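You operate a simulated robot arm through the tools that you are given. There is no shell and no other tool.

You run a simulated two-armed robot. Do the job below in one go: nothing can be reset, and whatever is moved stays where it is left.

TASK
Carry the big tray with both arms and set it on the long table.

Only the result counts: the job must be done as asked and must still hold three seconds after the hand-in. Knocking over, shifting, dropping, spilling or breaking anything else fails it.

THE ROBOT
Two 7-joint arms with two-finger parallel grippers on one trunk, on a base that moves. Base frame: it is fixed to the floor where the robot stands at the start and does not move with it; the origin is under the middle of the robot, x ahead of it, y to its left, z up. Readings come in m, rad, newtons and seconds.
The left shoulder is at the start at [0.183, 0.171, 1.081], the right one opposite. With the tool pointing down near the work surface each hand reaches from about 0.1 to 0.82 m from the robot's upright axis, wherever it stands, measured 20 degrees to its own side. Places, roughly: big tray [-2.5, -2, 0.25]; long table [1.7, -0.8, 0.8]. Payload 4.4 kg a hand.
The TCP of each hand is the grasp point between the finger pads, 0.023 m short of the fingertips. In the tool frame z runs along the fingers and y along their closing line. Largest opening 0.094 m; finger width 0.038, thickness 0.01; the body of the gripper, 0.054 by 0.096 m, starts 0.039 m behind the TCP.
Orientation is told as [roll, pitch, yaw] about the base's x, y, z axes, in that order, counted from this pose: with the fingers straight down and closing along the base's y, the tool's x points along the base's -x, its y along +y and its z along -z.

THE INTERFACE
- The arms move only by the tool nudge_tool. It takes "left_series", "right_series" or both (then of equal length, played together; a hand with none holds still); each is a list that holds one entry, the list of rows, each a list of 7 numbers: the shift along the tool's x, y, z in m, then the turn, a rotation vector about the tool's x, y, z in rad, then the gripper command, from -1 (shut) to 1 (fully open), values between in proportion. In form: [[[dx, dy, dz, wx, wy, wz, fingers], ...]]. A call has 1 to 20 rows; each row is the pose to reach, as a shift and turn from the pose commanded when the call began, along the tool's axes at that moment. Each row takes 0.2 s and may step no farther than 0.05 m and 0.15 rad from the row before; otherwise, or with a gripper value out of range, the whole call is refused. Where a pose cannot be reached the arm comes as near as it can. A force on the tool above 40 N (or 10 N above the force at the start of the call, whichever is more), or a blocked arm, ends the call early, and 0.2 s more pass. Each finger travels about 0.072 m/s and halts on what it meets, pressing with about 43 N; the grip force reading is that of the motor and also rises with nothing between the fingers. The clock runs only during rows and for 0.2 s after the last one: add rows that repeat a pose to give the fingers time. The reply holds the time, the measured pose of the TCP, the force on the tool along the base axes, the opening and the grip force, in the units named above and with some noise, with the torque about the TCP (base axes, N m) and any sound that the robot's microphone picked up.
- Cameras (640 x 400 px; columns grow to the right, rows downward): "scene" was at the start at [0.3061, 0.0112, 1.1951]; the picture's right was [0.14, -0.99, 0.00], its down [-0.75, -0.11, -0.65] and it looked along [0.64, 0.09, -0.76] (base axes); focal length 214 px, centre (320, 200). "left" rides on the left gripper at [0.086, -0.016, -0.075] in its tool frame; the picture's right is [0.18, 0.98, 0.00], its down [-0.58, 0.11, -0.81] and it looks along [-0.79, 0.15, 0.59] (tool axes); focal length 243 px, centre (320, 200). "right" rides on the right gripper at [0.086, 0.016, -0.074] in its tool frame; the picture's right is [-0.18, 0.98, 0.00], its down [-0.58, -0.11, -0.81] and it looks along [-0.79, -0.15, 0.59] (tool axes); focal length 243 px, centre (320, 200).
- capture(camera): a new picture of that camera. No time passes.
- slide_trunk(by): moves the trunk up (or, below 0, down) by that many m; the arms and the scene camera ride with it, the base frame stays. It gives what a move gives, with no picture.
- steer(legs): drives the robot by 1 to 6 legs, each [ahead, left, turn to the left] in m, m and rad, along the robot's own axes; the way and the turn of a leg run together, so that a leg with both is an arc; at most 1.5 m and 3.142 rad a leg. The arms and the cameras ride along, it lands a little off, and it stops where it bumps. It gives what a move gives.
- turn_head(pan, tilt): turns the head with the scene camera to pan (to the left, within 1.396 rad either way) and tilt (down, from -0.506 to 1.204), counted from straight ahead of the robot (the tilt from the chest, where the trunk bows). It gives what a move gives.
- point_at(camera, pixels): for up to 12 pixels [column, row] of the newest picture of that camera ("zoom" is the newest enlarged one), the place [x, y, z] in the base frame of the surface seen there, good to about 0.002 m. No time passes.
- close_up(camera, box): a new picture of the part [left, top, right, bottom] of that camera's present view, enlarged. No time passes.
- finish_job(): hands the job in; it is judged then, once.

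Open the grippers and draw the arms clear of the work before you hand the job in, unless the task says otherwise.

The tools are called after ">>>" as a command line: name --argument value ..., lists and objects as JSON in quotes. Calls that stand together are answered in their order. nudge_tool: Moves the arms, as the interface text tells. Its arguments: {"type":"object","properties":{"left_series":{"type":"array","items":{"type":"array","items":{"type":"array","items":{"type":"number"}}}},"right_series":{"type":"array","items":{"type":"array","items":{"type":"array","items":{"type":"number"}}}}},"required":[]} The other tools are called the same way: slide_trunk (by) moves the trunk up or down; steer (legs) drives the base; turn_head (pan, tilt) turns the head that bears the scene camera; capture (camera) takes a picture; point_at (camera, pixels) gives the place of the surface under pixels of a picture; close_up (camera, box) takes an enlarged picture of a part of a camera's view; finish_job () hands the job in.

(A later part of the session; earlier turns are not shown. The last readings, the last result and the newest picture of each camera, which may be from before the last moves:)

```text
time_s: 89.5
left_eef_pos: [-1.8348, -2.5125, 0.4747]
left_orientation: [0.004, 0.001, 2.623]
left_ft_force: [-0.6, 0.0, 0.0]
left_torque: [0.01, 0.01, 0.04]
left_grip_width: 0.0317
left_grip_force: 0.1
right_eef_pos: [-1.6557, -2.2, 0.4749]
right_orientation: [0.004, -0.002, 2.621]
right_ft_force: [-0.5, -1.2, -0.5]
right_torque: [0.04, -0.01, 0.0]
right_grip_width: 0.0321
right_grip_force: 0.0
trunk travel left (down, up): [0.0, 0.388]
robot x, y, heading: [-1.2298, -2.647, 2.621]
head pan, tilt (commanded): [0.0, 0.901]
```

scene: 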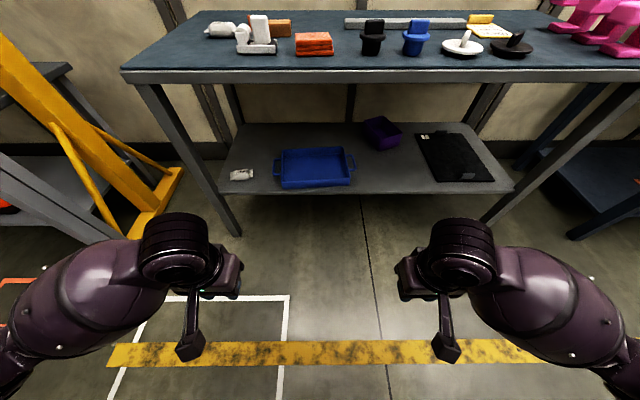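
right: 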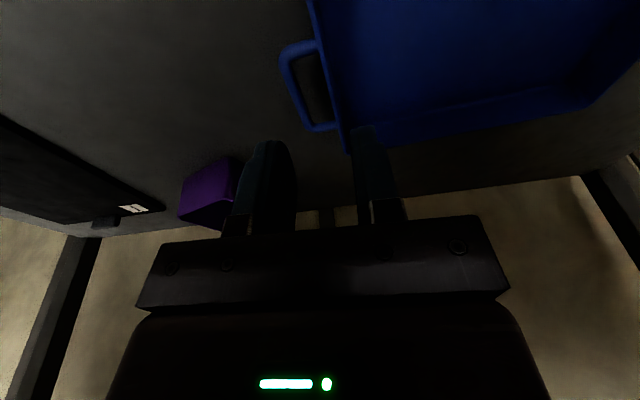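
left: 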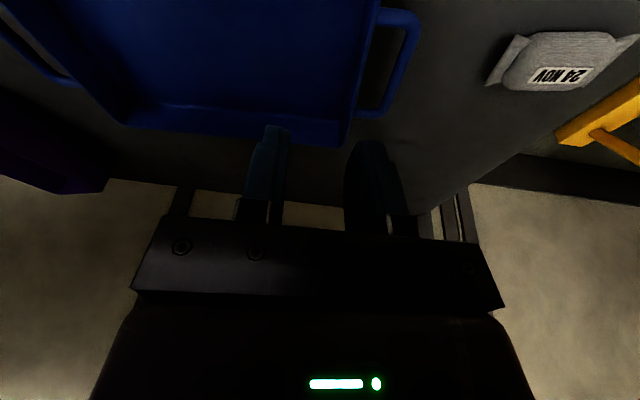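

Now down to the grasp height (z≈0.403) while still in free space, so later only the trunk needs to move.

>>> nudge_tool --left_series '[[[0, 0, 0.018, 0, 0, 0, -0.32], [0, 0, 0.036, 0, 0, 0, -0.32], [0, 0, 0.054, 0, 0, 0, -0.32], [0, 0, 0.071, 0, 0, 0, -0.32], [0, 0, 0.071, 0, 0, 0, -0.32]]]' --right_series '[[[0, 0, 0.018, 0, 0, 0, -0.32], [0, 0, 0.036, 0, 0, 0, -0.32], [0, 0, 0.054, 0, 0, 0, -0.32], [0, 0, 0.071, 0, 0, 0, -0.32], [0, 0, 0.071, 0, 0, 0, -0.32]]]'

>>> slide_trunk --by 0.075

>>> capture --camera "scene"

```text
time_s: 90.7
left_eef_pos: [-1.8352, -2.5135, 0.4039]
left_orientation: [0.004, 0.001, 2.622]
left_ft_force: [-0.9, -0.4, 0.6]
left_torque: [-0.01, -0.01, 0.02]
left_grip_width: 0.032
left_grip_force: 0.1
right_eef_pos: [-1.6548, -2.2001, 0.4025]
right_orientation: [0.004, -0.001, 2.62]
right_ft_force: [-0.2, -0.5, 0.2]
right_torque: [-0.04, 0.01, 0.02]
right_grip_width: 0.0319
right_grip_force: 0.1
trunk travel left (down, up): [0.0, 0.388]
robot x, y, heading: [-1.23, -2.6519, 2.618]
head pan, tilt (commanded): [0.0, 0.901]
```

```text
time_s: 91.8
left_eef_pos: [-1.8342, -2.5139, 0.4782]
left_orientation: [0.005, 0.002, 2.622]
left_ft_force: [0.5, -0.3, -0.4]
left_torque: [-0.02, -0.02, -0.02]
left_grip_width: 0.0322
left_grip_force: 0.0
right_eef_pos: [-1.6546, -2.2, 0.4775]
right_orientation: [0.003, 0.003, 2.619]
right_ft_force: [-0.1, -0.8, -0.8]
right_torque: [-0.03, -0.02, 0.03]
right_grip_width: 0.032
right_grip_force: 0.0
trunk travel left (down, up): [-0.075, 0.313]
robot x, y, heading: [-1.2264, -2.6503, 2.623]
head pan, tilt (commanded): [0.0, 0.901]
```

```text
taken
```

scene: 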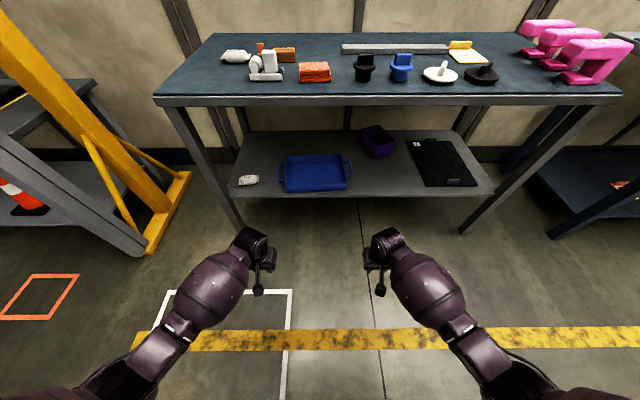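

Hands are 0.362 m apart, matching the handles (0.364 m). I turn left 0.092 rad to line up with the tray and do the first part of the approach (0.25 m ahead, 0.08 m right).

>>> steer --legs '[[0, 0, 0.092], [0.25, -0.08, 0]]'

>>> capture --camera "scene"

```text
time_s: 94.2
left_eef_pos: [-2.0408, -2.3923, 0.4795]
left_orientation: [0.004, 0.003, 2.712]
left_ft_force: [-0.9, 0.3, -0.7]
left_torque: [-0.03, 0.02, -0.01]
left_grip_width: 0.0322
left_grip_force: 0.1
right_eef_pos: [-1.8902, -2.0633, 0.4794]
right_orientation: [0.006, -0.002, 2.71]
right_ft_force: [-0.7, -0.2, 0.3]
right_torque: [0.0, -0.01, -0.01]
right_grip_width: 0.0323
right_grip_force: 0.1
trunk travel left (down, up): [-0.075, 0.313]
robot x, y, heading: [-1.4257, -2.4726, 2.715]
head pan, tilt (commanded): [0.0, 0.901]
```

```text
taken
```

scene: 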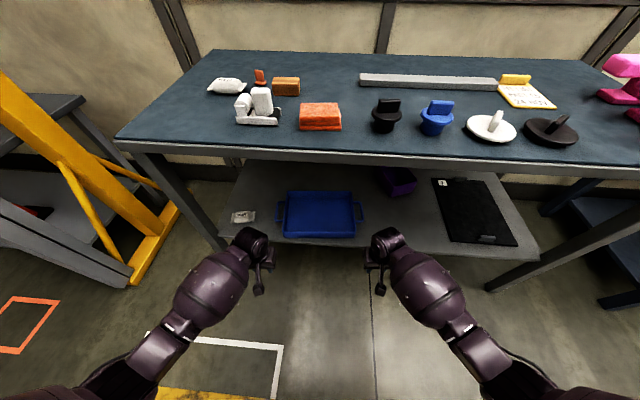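

The tray is squarely ahead: hands' midpoint needs 0.2685 m straight forward. I drive that in two pieces, stopping after 0.2 m to check with the wrist cameras.

>>> steer --legs '[[0.2, 0, 0]]'

>>> capture --camera "left"

>>> capture --camera "right"

```text
time_s: 95.8
left_eef_pos: [-2.2198, -2.3095, 0.4798]
left_orientation: [0.003, 0.001, 2.711]
left_ft_force: [0.2, 0.6, 0.7]
left_torque: [0.01, 0.01, -0.04]
left_grip_width: 0.032
left_grip_force: 0.0
right_eef_pos: [-2.0681, -1.9815, 0.4787]
right_orientation: [0.007, -0.001, 2.711]
right_ft_force: [-0.1, 0.2, -0.8]
right_torque: [0.02, 0.0, -0.01]
right_grip_width: 0.0319
right_grip_force: 0.1
trunk travel left (down, up): [-0.075, 0.313]
robot x, y, heading: [-1.6065, -2.3933, 2.71]
head pan, tilt (commanded): [0.0, 0.901]
```

```text
taken
```

left: 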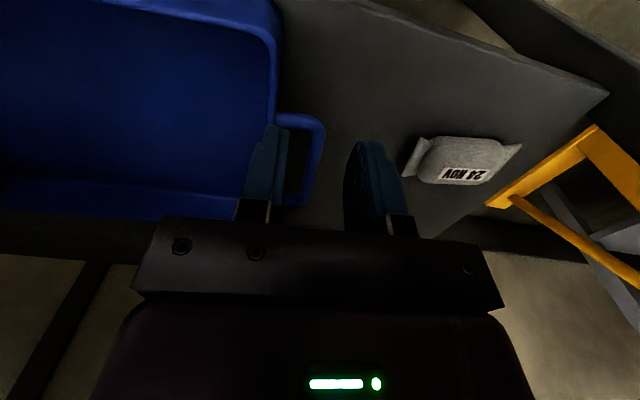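

```text
taken
```

right: 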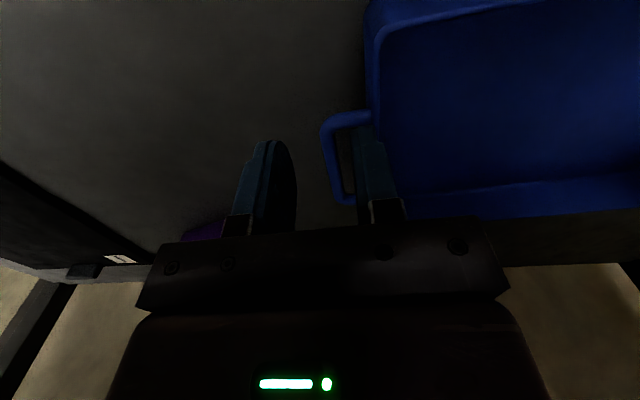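

The fingers straddle the handle lines: left handle at (315,160), right handle at (335,155). I'll measure both handles from these closer views for fine alignment.

>>> point_at --camera "left" --pixels '[[318, 150], [316, 170], [318, 130], [309, 190], [300, 120], [272, 80], [290, 165], [410, 165]]'

>>> point_at --camera "right" --pixels '[[330, 155], [328, 135], [335, 175], [345, 195], [350, 118], [372, 80], [345, 150]]'

```text
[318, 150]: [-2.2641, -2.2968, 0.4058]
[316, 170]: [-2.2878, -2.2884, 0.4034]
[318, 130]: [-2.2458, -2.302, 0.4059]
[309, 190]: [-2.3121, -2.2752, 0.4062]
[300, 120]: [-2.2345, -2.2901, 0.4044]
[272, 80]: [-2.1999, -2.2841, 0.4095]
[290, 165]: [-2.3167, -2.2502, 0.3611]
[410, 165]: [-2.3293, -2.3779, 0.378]
```

```text
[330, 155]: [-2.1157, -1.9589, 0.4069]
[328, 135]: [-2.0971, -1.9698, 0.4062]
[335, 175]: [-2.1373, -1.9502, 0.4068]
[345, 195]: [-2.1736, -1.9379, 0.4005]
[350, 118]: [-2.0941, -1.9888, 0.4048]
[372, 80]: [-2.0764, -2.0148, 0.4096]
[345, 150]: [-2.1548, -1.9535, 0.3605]
```

Both bars lie within a few mm of the hands' centre lines (left bar u≈-0.185 vs hand -0.180; right bar 0.182 vs 0.1815). I drive the remaining 0.072 m ahead.

>>> steer --legs '[[0.072, 0.001, 0]]'

>>> capture --camera "left"

>>> capture --camera "right"

```text
time_s: 96.8
left_eef_pos: [-2.2866, -2.2802, 0.4796]
left_orientation: [0.004, 0.003, 2.71]
left_ft_force: [-0.3, 0.6, 0.4]
left_torque: [-0.05, -0.03, -0.04]
left_grip_width: 0.0321
left_grip_force: 0.0
right_eef_pos: [-2.1344, -1.9516, 0.4784]
right_orientation: [0.003, -0.001, 2.711]
right_ft_force: [-0.6, 0.6, 0.4]
right_torque: [-0.01, -0.04, -0.04]
right_grip_width: 0.0321
right_grip_force: 0.0
trunk travel left (down, up): [-0.075, 0.313]
robot x, y, heading: [-1.6677, -2.3606, 2.708]
head pan, tilt (commanded): [0.0, 0.901]
```

```text
taken
```

left: 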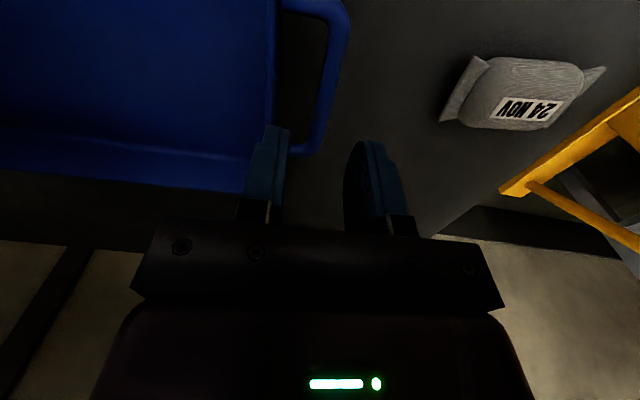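

```text
taken
```

right: 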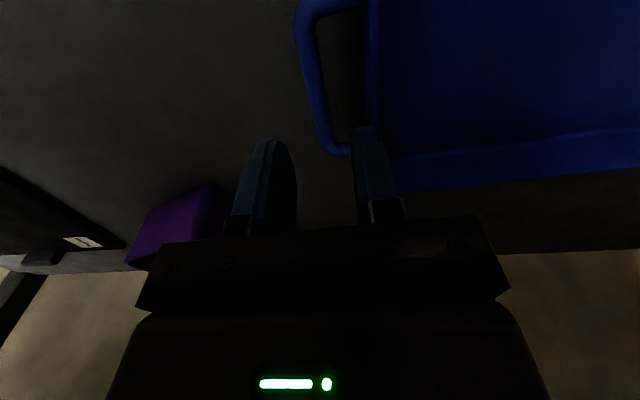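

The hands are over the handles; in the wrist views the bars are about 5 mm (left) and 3 mm (right) further out than centre. I make that tiny correction and then lower the trunk.

>>> nudge_tool --left_series '[[[0, 0.0045, 0, 0, 0, 0, -0.32], [0, 0.0045, 0, 0, 0, 0, -0.32]]]' --right_series '[[[0, -0.003, 0, 0, 0, 0, -0.32], [0, -0.003, 0, 0, 0, 0, -0.32]]]'

>>> slide_trunk --by -0.04

>>> capture --camera "left"

>>> capture --camera "right"

```text
time_s: 97.5
left_eef_pos: [-2.2877, -2.2835, 0.48]
left_orientation: [0.002, -0.001, 2.709]
left_ft_force: [-1.2, 0.9, 1.3]
left_torque: [0.0, 0.0, 0.05]
left_grip_width: 0.032
left_grip_force: 0.1
right_eef_pos: [-2.1328, -1.95, 0.4788]
right_orientation: [0.004, -0.004, 2.711]
right_ft_force: [0.6, -0.2, -0.5]
right_torque: [0.03, 0.0, 0.01]
right_grip_width: 0.032
right_grip_force: 0.2
trunk travel left (down, up): [-0.075, 0.313]
robot x, y, heading: [-1.6669, -2.3658, 2.711]
head pan, tilt (commanded): [0.0, 0.901]
```

```text
time_s: 98.3
left_eef_pos: [-2.2871, -2.2833, 0.4419]
left_orientation: [0.004, -0.001, 2.71]
left_ft_force: [-0.7, -0.7, 0.6]
left_torque: [0.0, 0.01, 0.02]
left_grip_width: 0.032
left_grip_force: 0.0
right_eef_pos: [-2.1337, -1.9489, 0.4406]
right_orientation: [0.006, -0.005, 2.711]
right_ft_force: [0.1, -0.7, 0.2]
right_torque: [-0.02, 0.0, -0.05]
right_grip_width: 0.032
right_grip_force: 0.0
trunk travel left (down, up): [-0.035, 0.353]
robot x, y, heading: [-1.6696, -2.361, 2.71]
head pan, tilt (commanded): [0.0, 0.901]
```

```text
taken
```

left: 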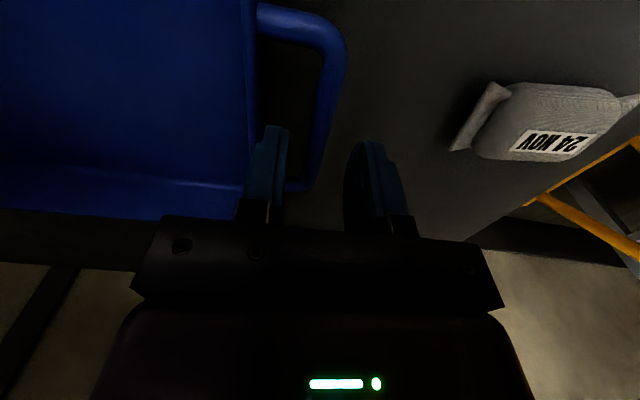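

```text
taken
```

right: 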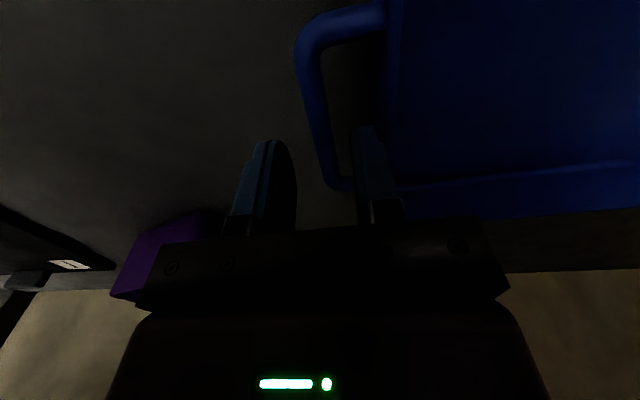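

Both bars run between the finger pairs (left bar near (325,150), right bar near (320,130)). I lower the trunk the remaining 0.035 m.

>>> slide_trunk --by -0.035

>>> capture --camera "left"

>>> capture --camera "right"

```text
time_s: 99.1
left_eef_pos: [-2.2968, -2.296, 0.4234]
left_orientation: [0.031, -0.033, 2.708]
left_ft_force: [15.8, 33.5, -2.5]
left_torque: [0.58, -0.53, -0.75]
left_grip_width: 0.0483
left_grip_force: 18.2
right_eef_pos: [-2.1299, -1.9304, 0.4217]
right_orientation: [-0.025, -0.036, 2.713]
right_ft_force: [-15.7, -33.2, 4.0]
right_torque: [-0.99, -0.11, 0.51]
right_grip_width: 0.0481
right_grip_force: 18.9
trunk travel left (down, up): [0.0, 0.388]
robot x, y, heading: [-1.6693, -2.3644, 2.71]
head pan, tilt (commanded): [0.0, 0.901]
```

```text
taken
```

left: 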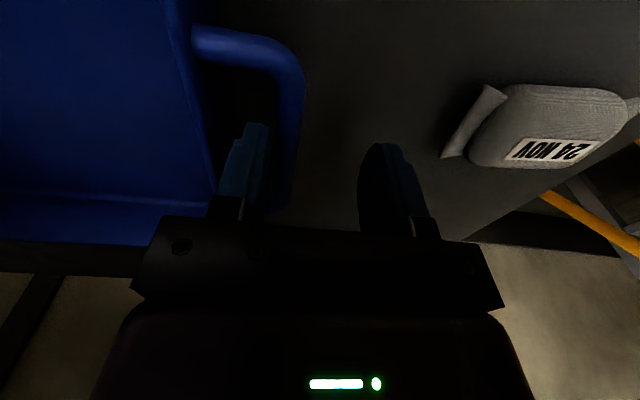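

```text
taken
```

right: 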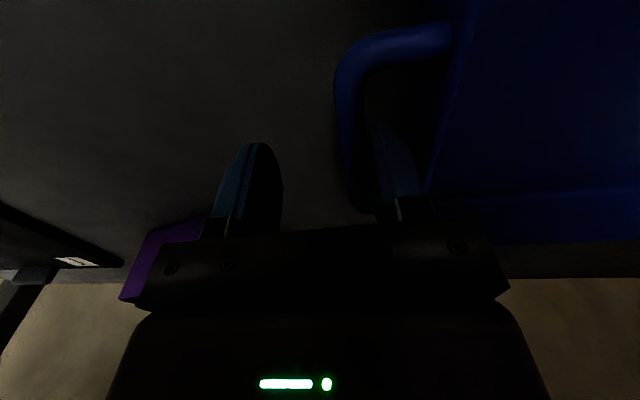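

The forces jumped to ±37 N along the tray axis, the grippers were spread to 0.048 and the hands stopped at z≈0.423, so something wedges. I raise the trunk again by 0.035 m to relieve it.

>>> slide_trunk --by 0.035

>>> close_up --camera "left" --box '[160, 0, 480, 240]'

>>> close_up --camera "right" --box '[160, 0, 480, 240]'

```text
time_s: 99.4
left_eef_pos: [-2.2953, -2.2976, 0.415]
left_orientation: [0.022, -0.021, 2.7]
left_ft_force: [14.1, 37.1, 14.3]
left_torque: [0.99, -0.32, -0.3]
left_grip_width: 0.0494
left_grip_force: 19.7
right_eef_pos: [-2.1287, -1.9289, 0.4139]
right_orientation: [-0.025, -0.024, 2.724]
right_ft_force: [-18.5, -35.3, 15.6]
right_torque: [-0.88, 0.56, 0.1]
right_grip_width: 0.05
right_grip_force: 20.0
trunk travel left (down, up): [-0.006, 0.382]
robot x, y, heading: [-1.6699, -2.3635, 2.71]
head pan, tilt (commanded): [0.0, 0.901]
stopped: the force on the tool passed its limit at 54 N (the readings are from after the stop); the commanded pose is now the measured one
```

```text
1.67 times, centred on (320, 120) of left
```

zoom: 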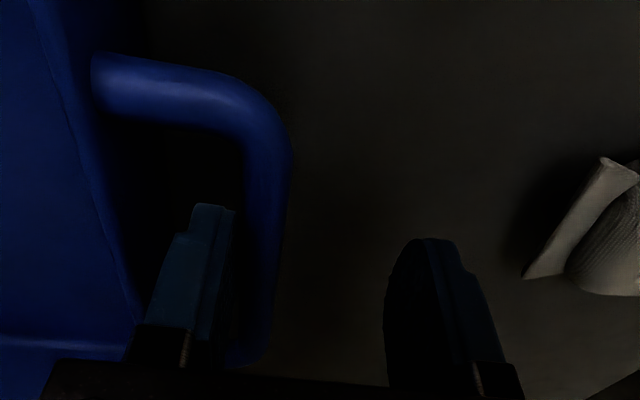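

```text
1.67 times, centred on (320, 120) of right
```

zoom: 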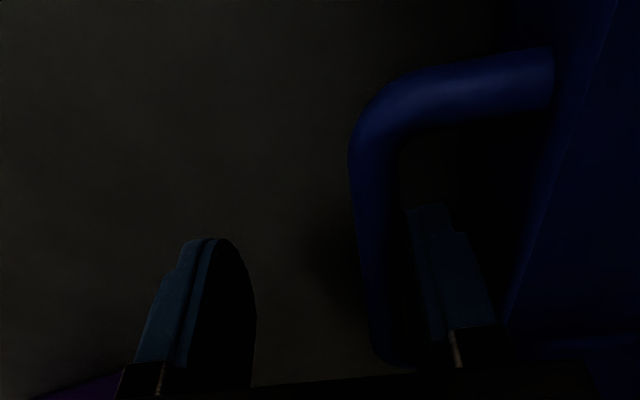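

The hands are still pressed sideways against the bars' inner sides with the grippers trying to close against them. I'll relieve this by commanding the grippers to about their present opening (0.052 m) without moving the arms.

>>> nudge_tool --left_series '[[[0, 0, 0, 0, 0, 0, 0.1], [0, 0, 0, 0, 0, 0, 0.1]]]' --right_series '[[[0, 0, 0, 0, 0, 0, 0.1], [0, 0, 0, 0, 0, 0, 0.1]]]'

```text
time_s: 100.0
left_eef_pos: [-2.2957, -2.3012, 0.4106]
left_orientation: [0.032, -0.01, 2.707]
left_ft_force: [3.0, 11.2, 4.2]
left_torque: [0.24, 0.01, -0.17]
left_grip_width: 0.0571
left_grip_force: 5.6
right_eef_pos: [-2.1246, -1.9267, 0.4091]
right_orientation: [-0.034, -0.012, 2.716]
right_ft_force: [-7.3, -10.6, 4.2]
right_torque: [-0.16, 0.22, 0.17]
right_grip_width: 0.057
right_grip_force: 6.8
trunk travel left (down, up): [-0.006, 0.382]
robot x, y, heading: [-1.666, -2.3657, 2.71]
head pan, tilt (commanded): [0.0, 0.901]
```

The forces dropped to ~12 N; the arms are pulling slightly outward. I'll shift both hands inward by 6 mm in small steps and watch the forces.

>>> nudge_tool --left_series '[[[0, -0.003, 0, 0, 0, 0, 0.05], [0, -0.006, 0, 0, 0, 0, 0.05], [0, -0.006, 0, 0, 0, 0, 0.05]]]' --right_series '[[[0, 0.003, 0, 0, 0, 0, 0.05], [0, 0.006, 0, 0, 0, 0, 0.05], [0, 0.006, 0, 0, 0, 0, 0.05]]]'

```text
time_s: 100.8
left_eef_pos: [-2.2964, -2.301, 0.4119]
left_orientation: [0.045, -0.01, 2.706]
left_ft_force: [10.6, 18.2, 6.7]
left_torque: [0.47, 0.06, -0.45]
left_grip_width: 0.0584
left_grip_force: 10.6
right_eef_pos: [-2.1248, -1.9274, 0.411]
right_orientation: [-0.044, -0.012, 2.717]
right_ft_force: [-7.2, -21.8, 4.8]
right_torque: [-0.37, 0.14, 0.39]
right_grip_width: 0.0591
right_grip_force: 11.3
trunk travel left (down, up): [-0.006, 0.382]
robot x, y, heading: [-1.6726, -2.3659, 2.712]
head pan, tilt (commanded): [0.0, 0.901]
```

Moving inward raised the force and did not shift the tips, so the inner fingers seem pinched between wall and bar. I'll look closer at the left hand's inner finger.

>>> close_up --camera "left" --box '[180, 80, 340, 230]'

>>> close_up --camera "right" --box '[310, 80, 470, 230]'

```text
2.67 times, centred on (260, 155) of left
```

zoom: 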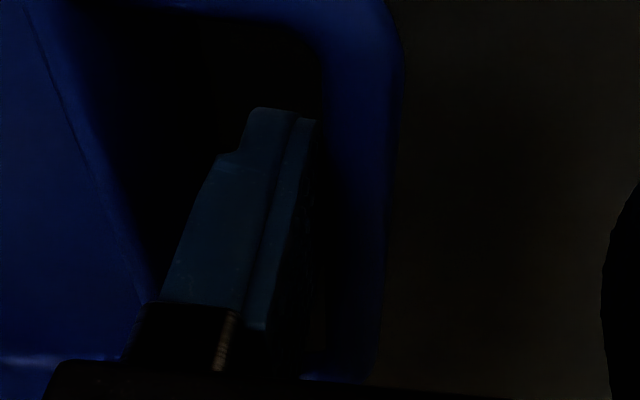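

```text
2.67 times, centred on (390, 155) of right
```

zoom: 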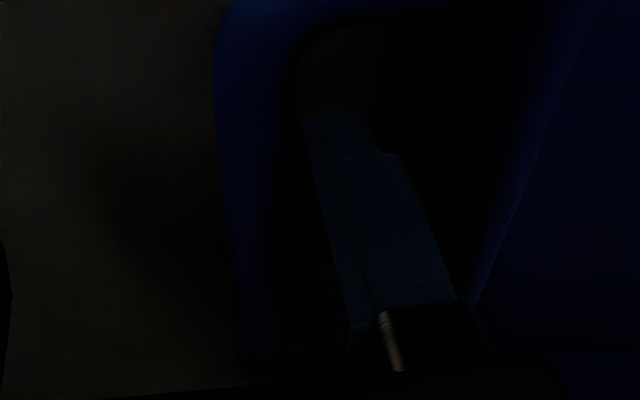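

The pads look clear of the bars, so the contact is unclear. I'll lift both hands straight up by 3 cm with the grippers held at about 0.05 m to free them.

>>> nudge_tool --left_series '[[[0, 0, -0.008, 0, 0, 0, 0.1], [0, 0, -0.016, 0, 0, 0, 0.1], [0, 0, -0.024, 0, 0, 0, 0.1], [0, 0, -0.032, 0, 0, 0, 0.1], [0, 0, -0.032, 0, 0, 0, 0.1]]]' --right_series '[[[0, 0, -0.008, 0, 0, 0, 0.1], [0, 0, -0.016, 0, 0, 0, 0.1], [0, 0, -0.024, 0, 0, 0, 0.1], [0, 0, -0.032, 0, 0, 0, 0.1], [0, 0, -0.032, 0, 0, 0, 0.1]]]'

>>> capture --camera "left"

>>> capture --camera "right"

```text
time_s: 102.0
left_eef_pos: [-2.302, -2.2957, 0.4491]
left_orientation: [0.042, -0.021, 2.704]
left_ft_force: [0.6, 0.5, -0.4]
left_torque: [0.02, 0.05, 0.0]
left_grip_width: 0.0528
left_grip_force: 0.6
right_eef_pos: [-2.1335, -1.9254, 0.4489]
right_orientation: [-0.042, -0.024, 2.717]
right_ft_force: [-0.6, -3.1, -0.5]
right_torque: [-0.11, -0.01, 0.1]
right_grip_width: 0.053
right_grip_force: 1.2
trunk travel left (down, up): [-0.006, 0.382]
robot x, y, heading: [-1.6711, -2.362, 2.713]
head pan, tilt (commanded): [0.0, 0.901]
```

```text
taken
```

left: 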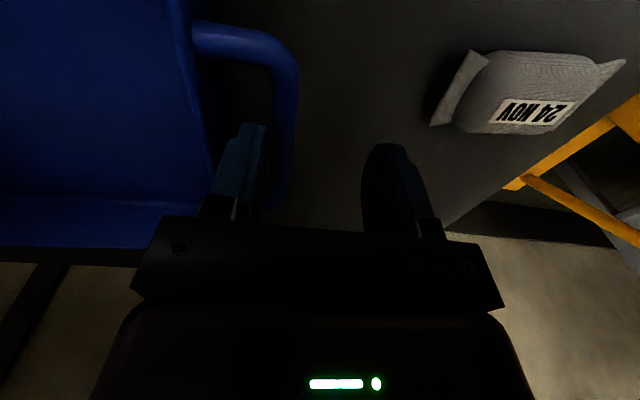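

```text
taken
```

right: 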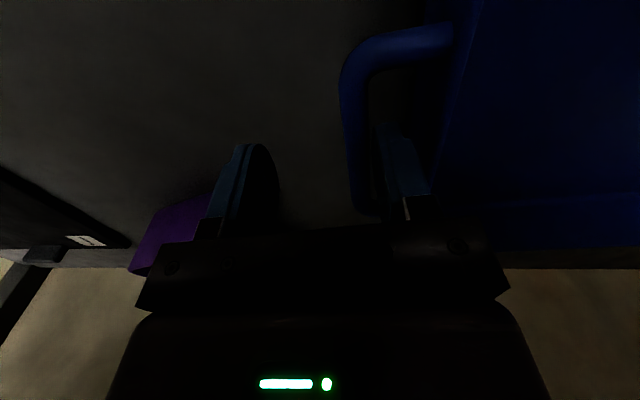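

Freed: forces are ~0 at z≈0.449, and the tray looks unmoved. I re-centre both hands over the bars (inward ~2 cm, back ~1 cm), remove the roll and narrow the opening to 0.032 m again.

>>> nudge_tool --left_series '[[[0.003, -0.006, 0, 0.014, 0.007, -0.002, -0.32], [0.006, -0.012, 0, 0.028, 0.014, -0.005, -0.32], [0.0095, -0.0174, 0, 0.042, 0.021, -0.007, -0.32], [0.0095, -0.0174, 0, 0.042, 0.021, -0.007, -0.32], [0.0095, -0.0174, 0, 0.042, 0.021, -0.007, -0.32]]]' --right_series '[[[0.003, 0.007, 0, -0.014, 0.008, 0.001, -0.32], [0.006, 0.014, 0, -0.028, 0.016, 0.003, -0.32], [0.0098, 0.0214, 0, -0.042, 0.024, 0.004, -0.32], [0.0098, 0.0214, 0, -0.042, 0.024, 0.004, -0.32], [0.0098, 0.0214, 0, -0.042, 0.024, 0.004, -0.32]]]'

>>> capture --camera "left"

>>> capture --camera "right"

```text
time_s: 103.4
left_eef_pos: [-2.2982, -2.3007, 0.4439]
left_orientation: [0.034, -0.006, 2.717]
left_ft_force: [0.5, -0.2, 0.3]
left_torque: [-0.02, 0.02, 0.01]
left_grip_width: 0.0317
left_grip_force: 0.0
right_eef_pos: [-2.1268, -1.9259, 0.4426]
right_orientation: [-0.043, -0.006, 2.707]
right_ft_force: [0.8, 0.1, 0.7]
right_torque: [0.01, 0.03, 0.01]
right_grip_width: 0.0318
right_grip_force: 0.0
trunk travel left (down, up): [-0.006, 0.382]
robot x, y, heading: [-1.6723, -2.3611, 2.712]
head pan, tilt (commanded): [0.0, 0.901]
stopped in row 5 (left hand): the arm was blocked; the commanded pose is now the measured one
```

```text
taken
```

left: 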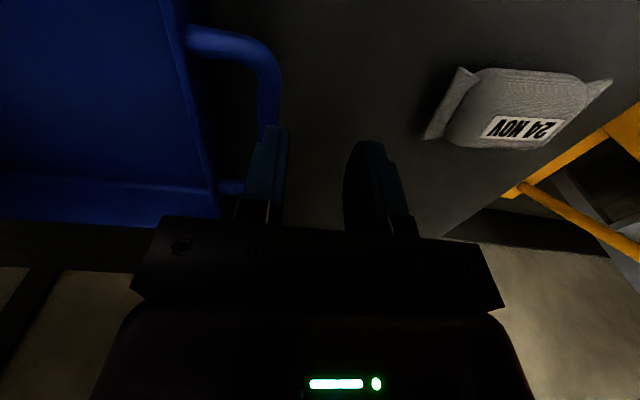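

```text
taken
```

right: 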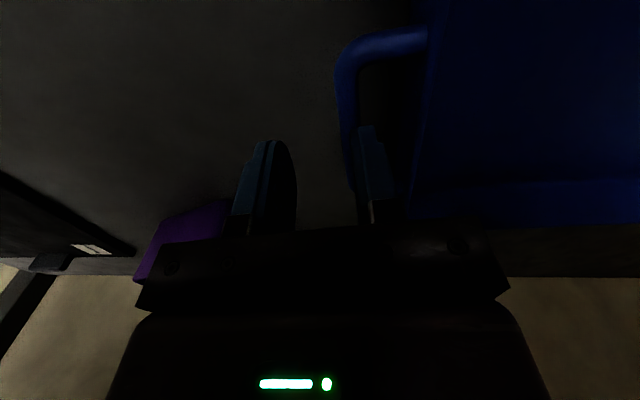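

With no force on the tools the arms still can't move inward, so it is an elbow/forearm that is blocked, not the fingers. I'll look at the arms from above.

>>> turn_head --pan 0.0 --tilt 1.1

>>> capture --camera "scene"

```text
time_s: 104.2
left_eef_pos: [-2.297, -2.2996, 0.443]
left_orientation: [0.032, -0.003, 2.717]
left_ft_force: [0.1, -0.3, -0.5]
left_torque: [0.0, -0.05, -0.01]
left_grip_width: 0.032
left_grip_force: 0.1
right_eef_pos: [-2.1269, -1.9274, 0.441]
right_orientation: [-0.042, -0.003, 2.71]
right_ft_force: [0.4, -0.6, -0.6]
right_torque: [0.0, -0.02, -0.01]
right_grip_width: 0.032
right_grip_force: 0.1
trunk travel left (down, up): [-0.006, 0.382]
robot x, y, heading: [-1.6676, -2.3607, 2.713]
head pan, tilt (commanded): [0.0, 1.1]
```

```text
taken
```

scene: 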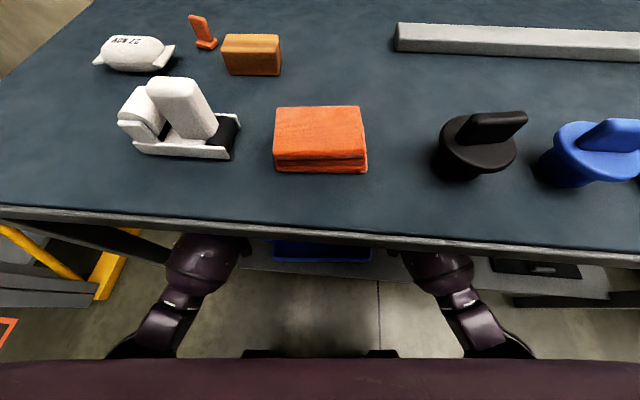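

I'll measure the elbows and the dark parts near them, e.g. (150,325), (490,325), (120,350), (250,352).

>>> point_at --camera "scene" --pixels '[[195, 262], [180, 295], [155, 325], [120, 350], [440, 265], [462, 297], [485, 328], [515, 348], [250, 353], [320, 355], [380, 353], [200, 240]]'

```text
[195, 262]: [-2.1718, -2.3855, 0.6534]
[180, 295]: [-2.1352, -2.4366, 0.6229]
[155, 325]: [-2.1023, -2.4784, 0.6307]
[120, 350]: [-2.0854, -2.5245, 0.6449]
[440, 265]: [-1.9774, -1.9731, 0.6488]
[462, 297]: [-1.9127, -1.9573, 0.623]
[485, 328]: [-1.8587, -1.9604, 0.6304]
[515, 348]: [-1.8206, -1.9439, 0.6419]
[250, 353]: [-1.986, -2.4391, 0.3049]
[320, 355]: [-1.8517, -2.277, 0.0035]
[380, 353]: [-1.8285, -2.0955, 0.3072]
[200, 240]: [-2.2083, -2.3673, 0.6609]
```

The finger bodies look thicker above the tips, which may have wedged at the tray wall. I'll measure the finger's real outline with points on the left inner finger.

>>> close_up --camera "left" --box '[210, 110, 430, 250]'

>>> point_at --camera "zoom" --pixels '[[165, 50], [215, 50], [140, 100], [200, 100], [110, 180], [190, 180], [85, 270], [170, 270], [420, 120], [480, 100], [510, 180], [560, 270]]'

```text
2.86 times, centred on (320, 180) of left
```

zoom: 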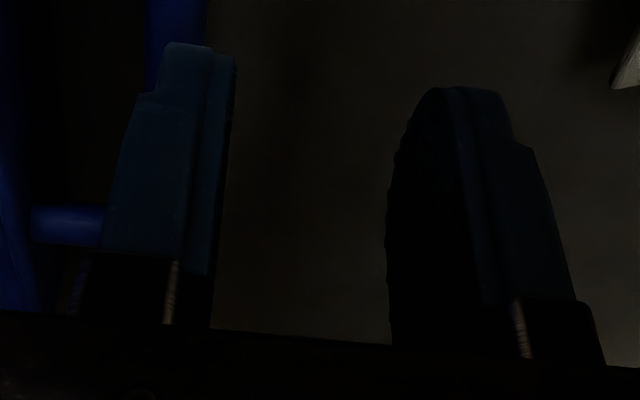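

```text
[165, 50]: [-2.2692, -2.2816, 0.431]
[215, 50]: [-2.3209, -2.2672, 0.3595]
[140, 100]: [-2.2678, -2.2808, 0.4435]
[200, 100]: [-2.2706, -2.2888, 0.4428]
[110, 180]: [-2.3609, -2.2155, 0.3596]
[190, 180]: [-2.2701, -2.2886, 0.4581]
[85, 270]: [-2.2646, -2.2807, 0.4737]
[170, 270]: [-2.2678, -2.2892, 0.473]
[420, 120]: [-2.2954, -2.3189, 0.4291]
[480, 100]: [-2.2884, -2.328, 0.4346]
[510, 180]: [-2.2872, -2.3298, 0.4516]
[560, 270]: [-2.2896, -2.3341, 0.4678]
```

The fingers are only ~0.013–0.016 m thick, so they did not wedge at the wall; the blockage must be on the arms. I'll look at the left and right elbows with the head panned.

>>> turn_head --pan 0.9 --tilt 1.0

>>> capture --camera "scene"

>>> turn_head --pan -0.9 --tilt 1.0

>>> capture --camera "scene"

```text
time_s: 105.4
left_eef_pos: [-2.2999, -2.2981, 0.4479]
left_orientation: [0.033, -0.009, 2.717]
left_ft_force: [-0.4, 0.2, -0.1]
left_torque: [0.02, -0.02, 0.03]
left_grip_width: 0.0319
left_grip_force: 0.0
right_eef_pos: [-2.129, -1.9268, 0.4462]
right_orientation: [-0.039, -0.008, 2.708]
right_ft_force: [-0.5, 0.5, 1.0]
right_torque: [0.0, 0.02, -0.03]
right_grip_width: 0.0321
right_grip_force: 0.1
trunk travel left (down, up): [-0.006, 0.382]
robot x, y, heading: [-1.6704, -2.3651, 2.711]
head pan, tilt (commanded): [0.901, 1.0]
```

```text
taken
```

scene: 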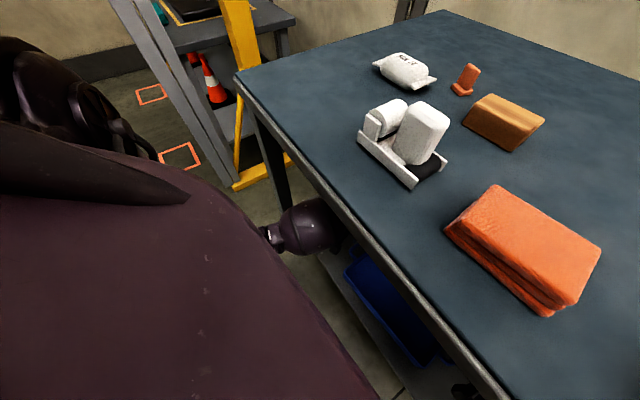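

```text
time_s: 107.2
left_eef_pos: [-2.2997, -2.2983, 0.4495]
left_orientation: [0.033, -0.011, 2.718]
left_ft_force: [0.1, -0.9, -0.1]
left_torque: [0.0, 0.0, -0.02]
left_grip_width: 0.0316
left_grip_force: 0.0
right_eef_pos: [-2.1289, -1.9276, 0.4468]
right_orientation: [-0.039, -0.01, 2.709]
right_ft_force: [-0.8, 0.2, 0.5]
right_torque: [0.0, -0.04, 0.02]
right_grip_width: 0.0323
right_grip_force: 0.0
trunk travel left (down, up): [-0.006, 0.382]
robot x, y, heading: [-1.6696, -2.3616, 2.714]
head pan, tilt (commanded): [-0.901, 1.0]
```

```text
taken
```

scene: 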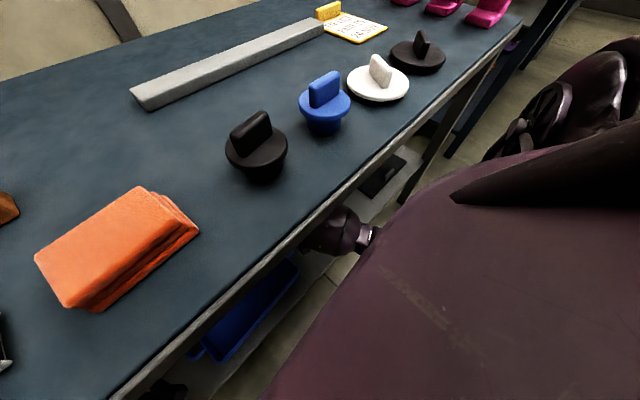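

Nothing visible blocks the arms, so I think the wrists are at a joint limit because the elbows sit too low with the trunk fully down. I'll raise the trunk 0.06 m, back out into free space, and re-form the arms with the trunk higher.

>>> slide_trunk --by 0.06

>>> steer --legs '[[-0.45, 0, 0]]'

>>> turn_head --pan 0.0 --tilt 0.9

>>> capture --camera "scene"

```text
time_s: 108.2
left_eef_pos: [-2.2978, -2.2971, 0.5066]
left_orientation: [0.026, -0.006, 2.717]
left_ft_force: [-0.1, 0.3, -0.6]
left_torque: [0.02, -0.02, 0.01]
left_grip_width: 0.032
left_grip_force: 0.1
right_eef_pos: [-2.1284, -1.9306, 0.5053]
right_orientation: [-0.035, -0.006, 2.713]
right_ft_force: [0.0, -1.0, -0.3]
right_torque: [0.0, 0.04, 0.01]
right_grip_width: 0.032
right_grip_force: 0.1
trunk travel left (down, up): [-0.066, 0.322]
robot x, y, heading: [-1.6688, -2.3622, 2.72]
head pan, tilt (commanded): [-0.901, 1.0]
```

```text
time_s: 110.9
left_eef_pos: [-1.8849, -2.4873, 0.5087]
left_orientation: [0.028, -0.01, 2.72]
left_ft_force: [-0.5, 0.0, 0.4]
left_torque: [0.0, -0.01, 0.0]
left_grip_width: 0.0321
left_grip_force: 0.1
right_eef_pos: [-1.7166, -2.1204, 0.5073]
right_orientation: [-0.034, -0.011, 2.709]
right_ft_force: [-0.6, -0.4, 0.3]
right_torque: [0.02, -0.02, 0.01]
right_grip_width: 0.0321
right_grip_force: 0.0
trunk travel left (down, up): [-0.066, 0.322]
robot x, y, heading: [-1.255, -2.5526, 2.716]
head pan, tilt (commanded): [-0.901, 1.0]
```

```text
time_s: 112.1
left_eef_pos: [-1.8853, -2.4869, 0.5083]
left_orientation: [0.027, -0.009, 2.719]
left_ft_force: [-0.2, -1.0, -0.4]
left_torque: [0.02, -0.03, 0.01]
left_grip_width: 0.032
left_grip_force: 0.3
right_eef_pos: [-1.7163, -2.1188, 0.5066]
right_orientation: [-0.035, -0.006, 2.711]
right_ft_force: [-0.3, 0.2, 0.1]
right_torque: [0.02, -0.01, 0.0]
right_grip_width: 0.0318
right_grip_force: 0.0
trunk travel left (down, up): [-0.066, 0.322]
robot x, y, heading: [-1.256, -2.5482, 2.712]
head pan, tilt (commanded): [0.0, 0.901]
```

```text
taken
```

scene: 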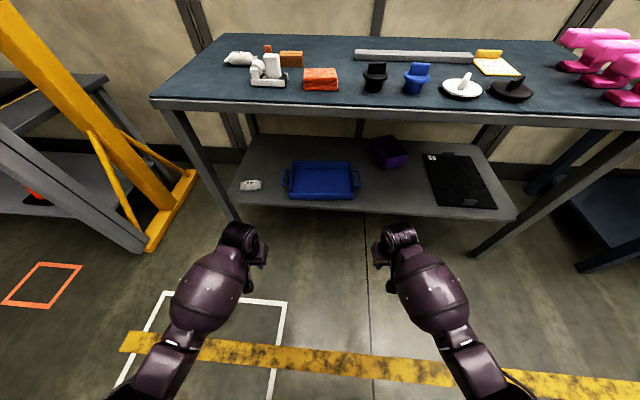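

I'm back in free space with the tray untouched (slightly forward on the shelf as placed). I raise the trunk a further 0.034 m (nominal height) and lift the hands 0.1 m, squaring them.

>>> slide_trunk --by 0.034

>>> nudge_tool --left_series '[[[0, 0, -0.02, 0.006, 0.002, 0.001, -0.32], [0, 0, -0.04, 0.012, 0.004, 0.002, -0.32], [0, 0, -0.06, 0.018, 0.006, 0.003, -0.32], [0, 0, -0.08, 0.024, 0.008, 0.004, -0.32], [0, 0, -0.1, 0.027, 0.009, 0.005, -0.32], [0, 0, -0.1, 0.027, 0.009, 0.005, -0.32]]]' --right_series '[[[0, 0, -0.02, -0.007, 0.002, -0.001, -0.32], [0, 0, -0.04, -0.014, 0.004, -0.002, -0.32], [0, 0, -0.06, -0.021, 0.005, -0.003, -0.32], [0, 0, -0.08, -0.028, 0.006, -0.003, -0.32], [0, 0, -0.1, -0.035, 0.006, -0.003, -0.32], [0, 0, -0.1, -0.035, 0.006, -0.003, -0.32]]]'

```text
time_s: 112.9
left_eef_pos: [-1.885, -2.4871, 0.5414]
left_orientation: [0.028, -0.007, 2.718]
left_ft_force: [0.0, -1.1, -0.5]
left_torque: [-0.02, -0.02, -0.01]
left_grip_width: 0.032
left_grip_force: 0.1
right_eef_pos: [-1.7161, -2.1193, 0.5398]
right_orientation: [-0.035, -0.006, 2.713]
right_ft_force: [0.0, -0.9, -0.3]
right_torque: [0.0, 0.01, 0.01]
right_grip_width: 0.0322
right_grip_force: 0.1
trunk travel left (down, up): [-0.1, 0.288]
robot x, y, heading: [-1.2599, -2.5501, 2.715]
head pan, tilt (commanded): [0.0, 0.901]
```

```text
time_s: 114.3
left_eef_pos: [-1.8833, -2.4854, 0.6422]
left_orientation: [0.0, 0.0, 2.716]
left_ft_force: [0.0, -0.3, -0.4]
left_torque: [-0.01, 0.0, -0.01]
left_grip_width: 0.032
left_grip_force: 0.0
right_eef_pos: [-1.7172, -2.1224, 0.641]
right_orientation: [0.0, -0.004, 2.716]
right_ft_force: [-0.7, -0.7, 0.5]
right_torque: [-0.02, -0.02, 0.01]
right_grip_width: 0.032
right_grip_force: 0.1
trunk travel left (down, up): [-0.1, 0.288]
robot x, y, heading: [-1.258, -2.5528, 2.714]
head pan, tilt (commanded): [0.0, 0.901]
```

Squared up at z≈0.642. Now I pull the hands back 0.10 m and inward to ±0.182 to let the elbows swing out.

>>> nudge_tool --left_series '[[[0.02, -0.004, 0, 0, 0, 0, -0.32], [0.04, -0.008, 0, 0, 0, 0, -0.32], [0.06, -0.012, 0, 0, 0, 0, -0.32], [0.08, -0.016, 0, 0, 0, 0, -0.32], [0.1, -0.02, 0, 0, 0, 0, -0.32], [0.1, -0.02, 0, 0, 0, 0, -0.32]]]' --right_series '[[[0.02, 0.003, 0, 0, 0, 0, -0.32], [0.04, 0.006, 0, 0, 0, 0, -0.32], [0.06, 0.01, 0, 0, 0, 0, -0.32], [0.08, 0.013, 0, 0, 0, 0, -0.32], [0.1, 0.017, 0, 0, 0, 0, -0.32], [0.1, 0.017, 0, 0, 0, 0, -0.32]]]'

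>>> capture --camera "scene"

```text
time_s: 115.7
left_eef_pos: [-1.7846, -2.5091, 0.6432]
left_orientation: [0.0, -0.001, 2.715]
left_ft_force: [-0.2, -0.2, 0.5]
left_torque: [-0.02, 0.04, -0.01]
left_grip_width: 0.0318
left_grip_force: 0.0
right_eef_pos: [-1.6338, -2.1805, 0.6413]
right_orientation: [0.0, -0.004, 2.713]
right_ft_force: [0.6, 0.3, -0.5]
right_torque: [-0.06, 0.05, -0.02]
right_grip_width: 0.032
right_grip_force: 0.1
trunk travel left (down, up): [-0.1, 0.288]
robot x, y, heading: [-1.257, -2.5481, 2.719]
head pan, tilt (commanded): [0.0, 0.901]
```

```text
taken
```

scene: 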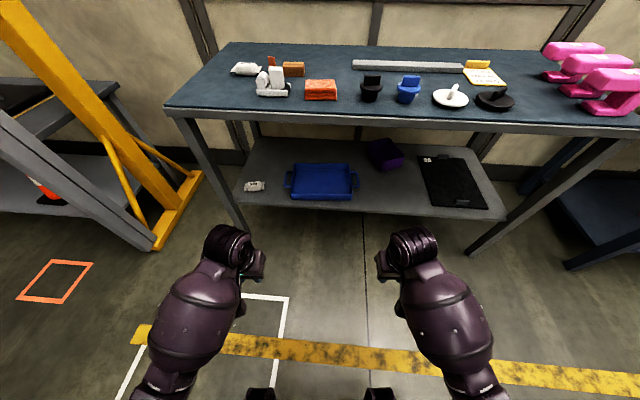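

Reached (0.50, ±0.18, 0.642). Now lower straight down 0.17 m at this trunk height.

>>> nudge_tool --left_series '[[[0, 0, 0.025, 0, 0, 0, -0.32], [0, 0, 0.05, 0, 0, 0, -0.32], [0, 0, 0.075, 0, 0, 0, -0.32], [0, 0, 0.1, 0, 0, 0, -0.32], [0, 0, 0.125, 0, 0, 0, -0.32], [0, 0, 0.15, 0, 0, 0, -0.32], [0, 0, 0.17, 0, 0, 0, -0.32], [0, 0, 0.17, 0, 0, 0, -0.32]]]' --right_series '[[[0, 0, 0.025, 0, 0, 0, -0.32], [0, 0, 0.05, 0, 0, 0, -0.32], [0, 0, 0.075, 0, 0, 0, -0.32], [0, 0, 0.1, 0, 0, 0, -0.32], [0, 0, 0.125, 0, 0, 0, -0.32], [0, 0, 0.15, 0, 0, 0, -0.32], [0, 0, 0.17, 0, 0, 0, -0.32], [0, 0, 0.17, 0, 0, 0, -0.32]]]'

```text
time_s: 117.5
left_eef_pos: [-1.784, -2.5082, 0.4735]
left_orientation: [-0.001, -0.001, 2.715]
left_ft_force: [-0.4, 0.4, 0.1]
left_torque: [0.0, 0.0, 0.01]
left_grip_width: 0.0318
left_grip_force: 0.0
right_eef_pos: [-1.6339, -2.1798, 0.4711]
right_orientation: [-0.001, -0.004, 2.713]
right_ft_force: [-0.5, -0.1, 0.1]
right_torque: [-0.02, -0.04, -0.02]
right_grip_width: 0.0321
right_grip_force: 0.0
trunk travel left (down, up): [-0.1, 0.288]
robot x, y, heading: [-1.2573, -2.5544, 2.712]
head pan, tilt (commanded): [0.0, 0.901]
```

Good tracking. Next forward 0.09 m at this height.

>>> nudge_tool --left_series '[[[-0.018, 0, 0, 0, 0, 0, -0.32], [-0.036, 0, 0, 0, 0, 0, -0.32], [-0.054, 0, 0, 0, 0, 0, -0.32], [-0.072, 0, 0, 0, 0, 0, -0.32], [-0.09, 0, 0, 0, 0, 0, -0.32], [-0.09, 0, 0, 0, 0, 0, -0.32]]]' --right_series '[[[-0.018, 0, 0, 0, 0, 0, -0.32], [-0.036, 0, 0, 0, 0, 0, -0.32], [-0.054, 0, 0, 0, 0, 0, -0.32], [-0.072, 0, 0, 0, 0, 0, -0.32], [-0.09, 0, 0, 0, 0, 0, -0.32], [-0.09, 0, 0, 0, 0, 0, -0.32]]]'

>>> capture --camera "scene"

```text
time_s: 118.9
left_eef_pos: [-1.8645, -2.4705, 0.4723]
left_orientation: [-0.001, 0.0, 2.715]
left_ft_force: [0.1, 0.0, 0.0]
left_torque: [0.02, 0.02, 0.04]
left_grip_width: 0.032
left_grip_force: 0.1
right_eef_pos: [-1.7161, -2.142, 0.4695]
right_orientation: [0.0, -0.005, 2.714]
right_ft_force: [0.4, -0.8, -0.7]
right_torque: [0.03, -0.02, 0.02]
right_grip_width: 0.0319
right_grip_force: 0.1
trunk travel left (down, up): [-0.1, 0.288]
robot x, y, heading: [-1.2591, -2.551, 2.709]
head pan, tilt (commanded): [0.0, 0.901]
```

```text
taken
```

scene: 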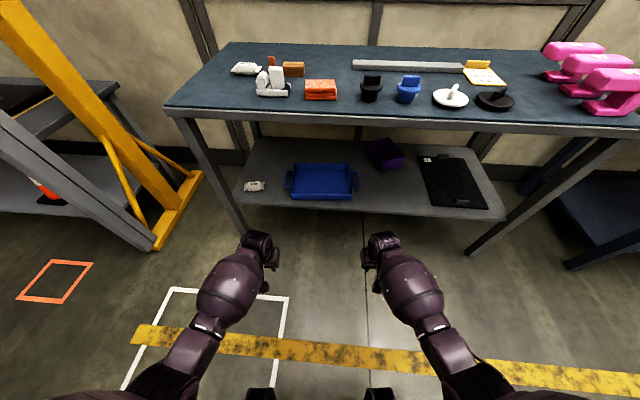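

Now lower 0.067 m to the grasp height in free space and test a 1 cm outward/inward wiggle to be sure the arms are not at a limit.

>>> nudge_tool --left_series '[[[0, 0, 0.02, 0, 0, 0, -0.32], [0, 0, 0.04, 0, 0, 0, -0.32], [0, 0, 0.067, 0, 0, 0, -0.32], [0, 0, 0.067, 0, 0, 0, -0.32], [0, 0.01, 0.067, 0, 0, 0, -0.32], [0, 0.01, 0.067, 0, 0, 0, -0.32], [0, -0.01, 0.067, 0, 0, 0, -0.32], [0, -0.01, 0.067, 0, 0, 0, -0.32], [0, 0.003, 0.067, 0, 0, 0, -0.32], [0, 0.003, 0.067, 0, 0, 0, -0.32]]]' --right_series '[[[0, 0, 0.02, 0, 0, 0, -0.32], [0, 0, 0.04, 0, 0, 0, -0.32], [0, 0, 0.065, 0, 0, 0, -0.32], [0, 0, 0.065, 0, 0, 0, -0.32], [0, -0.01, 0.065, 0, 0, 0, -0.32], [0, -0.01, 0.065, 0, 0, 0, -0.32], [0, 0.01, 0.065, 0, 0, 0, -0.32], [0, 0.01, 0.065, 0, 0, 0, -0.32], [0, -0.003, 0.065, 0, 0, 0, -0.32], [0, -0.003, 0.065, 0, 0, 0, -0.32]]]'

>>> turn_head --pan 0.0 --tilt 1.1

>>> capture --camera "scene"

```text
time_s: 121.1
left_eef_pos: [-1.8672, -2.474, 0.406]
left_orientation: [0.0, 0.001, 2.715]
left_ft_force: [0.6, 0.7, 0.2]
left_torque: [-0.01, 0.03, -0.01]
left_grip_width: 0.0321
left_grip_force: 0.1
right_eef_pos: [-1.7153, -2.1381, 0.4058]
right_orientation: [0.0, -0.004, 2.714]
right_ft_force: [0.7, -0.2, 0.2]
right_torque: [0.02, 0.0, -0.01]
right_grip_width: 0.0319
right_grip_force: 0.0
trunk travel left (down, up): [-0.1, 0.288]
robot x, y, heading: [-1.2571, -2.5483, 2.715]
head pan, tilt (commanded): [0.0, 0.901]
```

```text
time_s: 121.8
left_eef_pos: [-1.8682, -2.4734, 0.406]
left_orientation: [0.0, -0.001, 2.715]
left_ft_force: [1.0, -0.6, 0.7]
left_torque: [-0.02, -0.02, 0.0]
left_grip_width: 0.032
left_grip_force: 0.0
right_eef_pos: [-1.7154, -2.1399, 0.4071]
right_orientation: [0.0, -0.004, 2.714]
right_ft_force: [0.3, 0.2, 1.0]
right_torque: [-0.05, -0.01, 0.0]
right_grip_width: 0.0322
right_grip_force: 0.0
trunk travel left (down, up): [-0.1, 0.288]
robot x, y, heading: [-1.2576, -2.5492, 2.711]
head pan, tilt (commanded): [0.0, 1.1]
```

```text
taken
```

scene: 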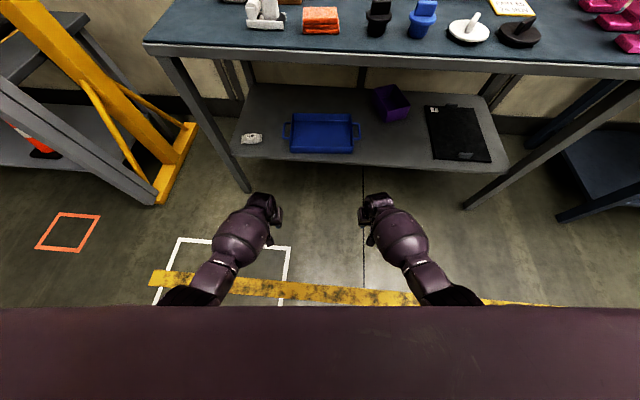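

The arms move freely at this trunk height. I'll check forearm/elbow heights and re-measure the tray from this view.

>>> point_at --camera "scene" --pixels '[[262, 203], [238, 235], [215, 275], [200, 290], [185, 300], [400, 230], [425, 275], [450, 297], [288, 132], [356, 131]]'

>>> close_up --camera "scene" --box '[235, 90, 395, 190]'

```text
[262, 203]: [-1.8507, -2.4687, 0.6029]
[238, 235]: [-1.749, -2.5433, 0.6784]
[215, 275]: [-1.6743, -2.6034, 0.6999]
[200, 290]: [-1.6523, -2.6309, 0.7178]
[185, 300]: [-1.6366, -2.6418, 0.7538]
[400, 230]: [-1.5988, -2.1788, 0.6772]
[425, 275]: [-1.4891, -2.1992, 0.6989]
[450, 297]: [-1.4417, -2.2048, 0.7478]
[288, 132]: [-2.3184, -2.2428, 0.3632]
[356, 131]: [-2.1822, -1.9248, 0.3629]
```

```text
4.00 times, centred on (315, 140) of scene
```

zoom: 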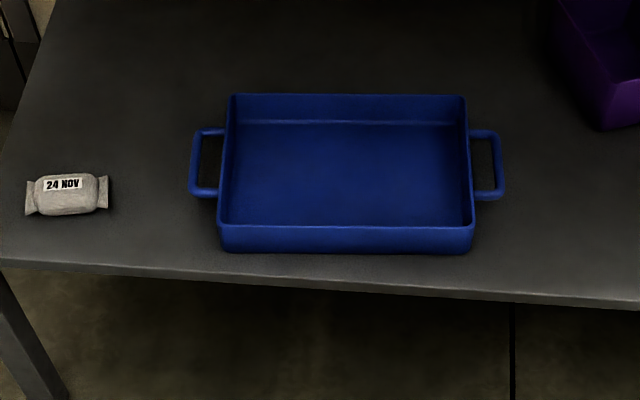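

Forearm tops stay at z≤0.72 where they will be under the table, fine. I re-measure the tray corners and handle bars from this zoom.

>>> point_at --camera "zoom" --pixels '[[194, 165], [194, 150], [194, 180], [499, 165], [498, 150], [500, 182], [220, 223], [473, 223], [231, 96], [464, 97], [204, 193], [490, 197]]'

```text
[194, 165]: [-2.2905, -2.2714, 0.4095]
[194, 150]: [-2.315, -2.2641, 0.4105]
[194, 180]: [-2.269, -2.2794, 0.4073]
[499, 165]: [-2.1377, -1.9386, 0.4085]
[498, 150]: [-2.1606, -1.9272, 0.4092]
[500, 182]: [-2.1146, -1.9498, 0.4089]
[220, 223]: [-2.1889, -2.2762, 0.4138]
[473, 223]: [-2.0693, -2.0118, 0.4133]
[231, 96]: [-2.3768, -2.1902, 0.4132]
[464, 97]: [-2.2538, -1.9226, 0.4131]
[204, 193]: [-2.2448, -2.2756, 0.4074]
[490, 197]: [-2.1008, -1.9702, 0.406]
```

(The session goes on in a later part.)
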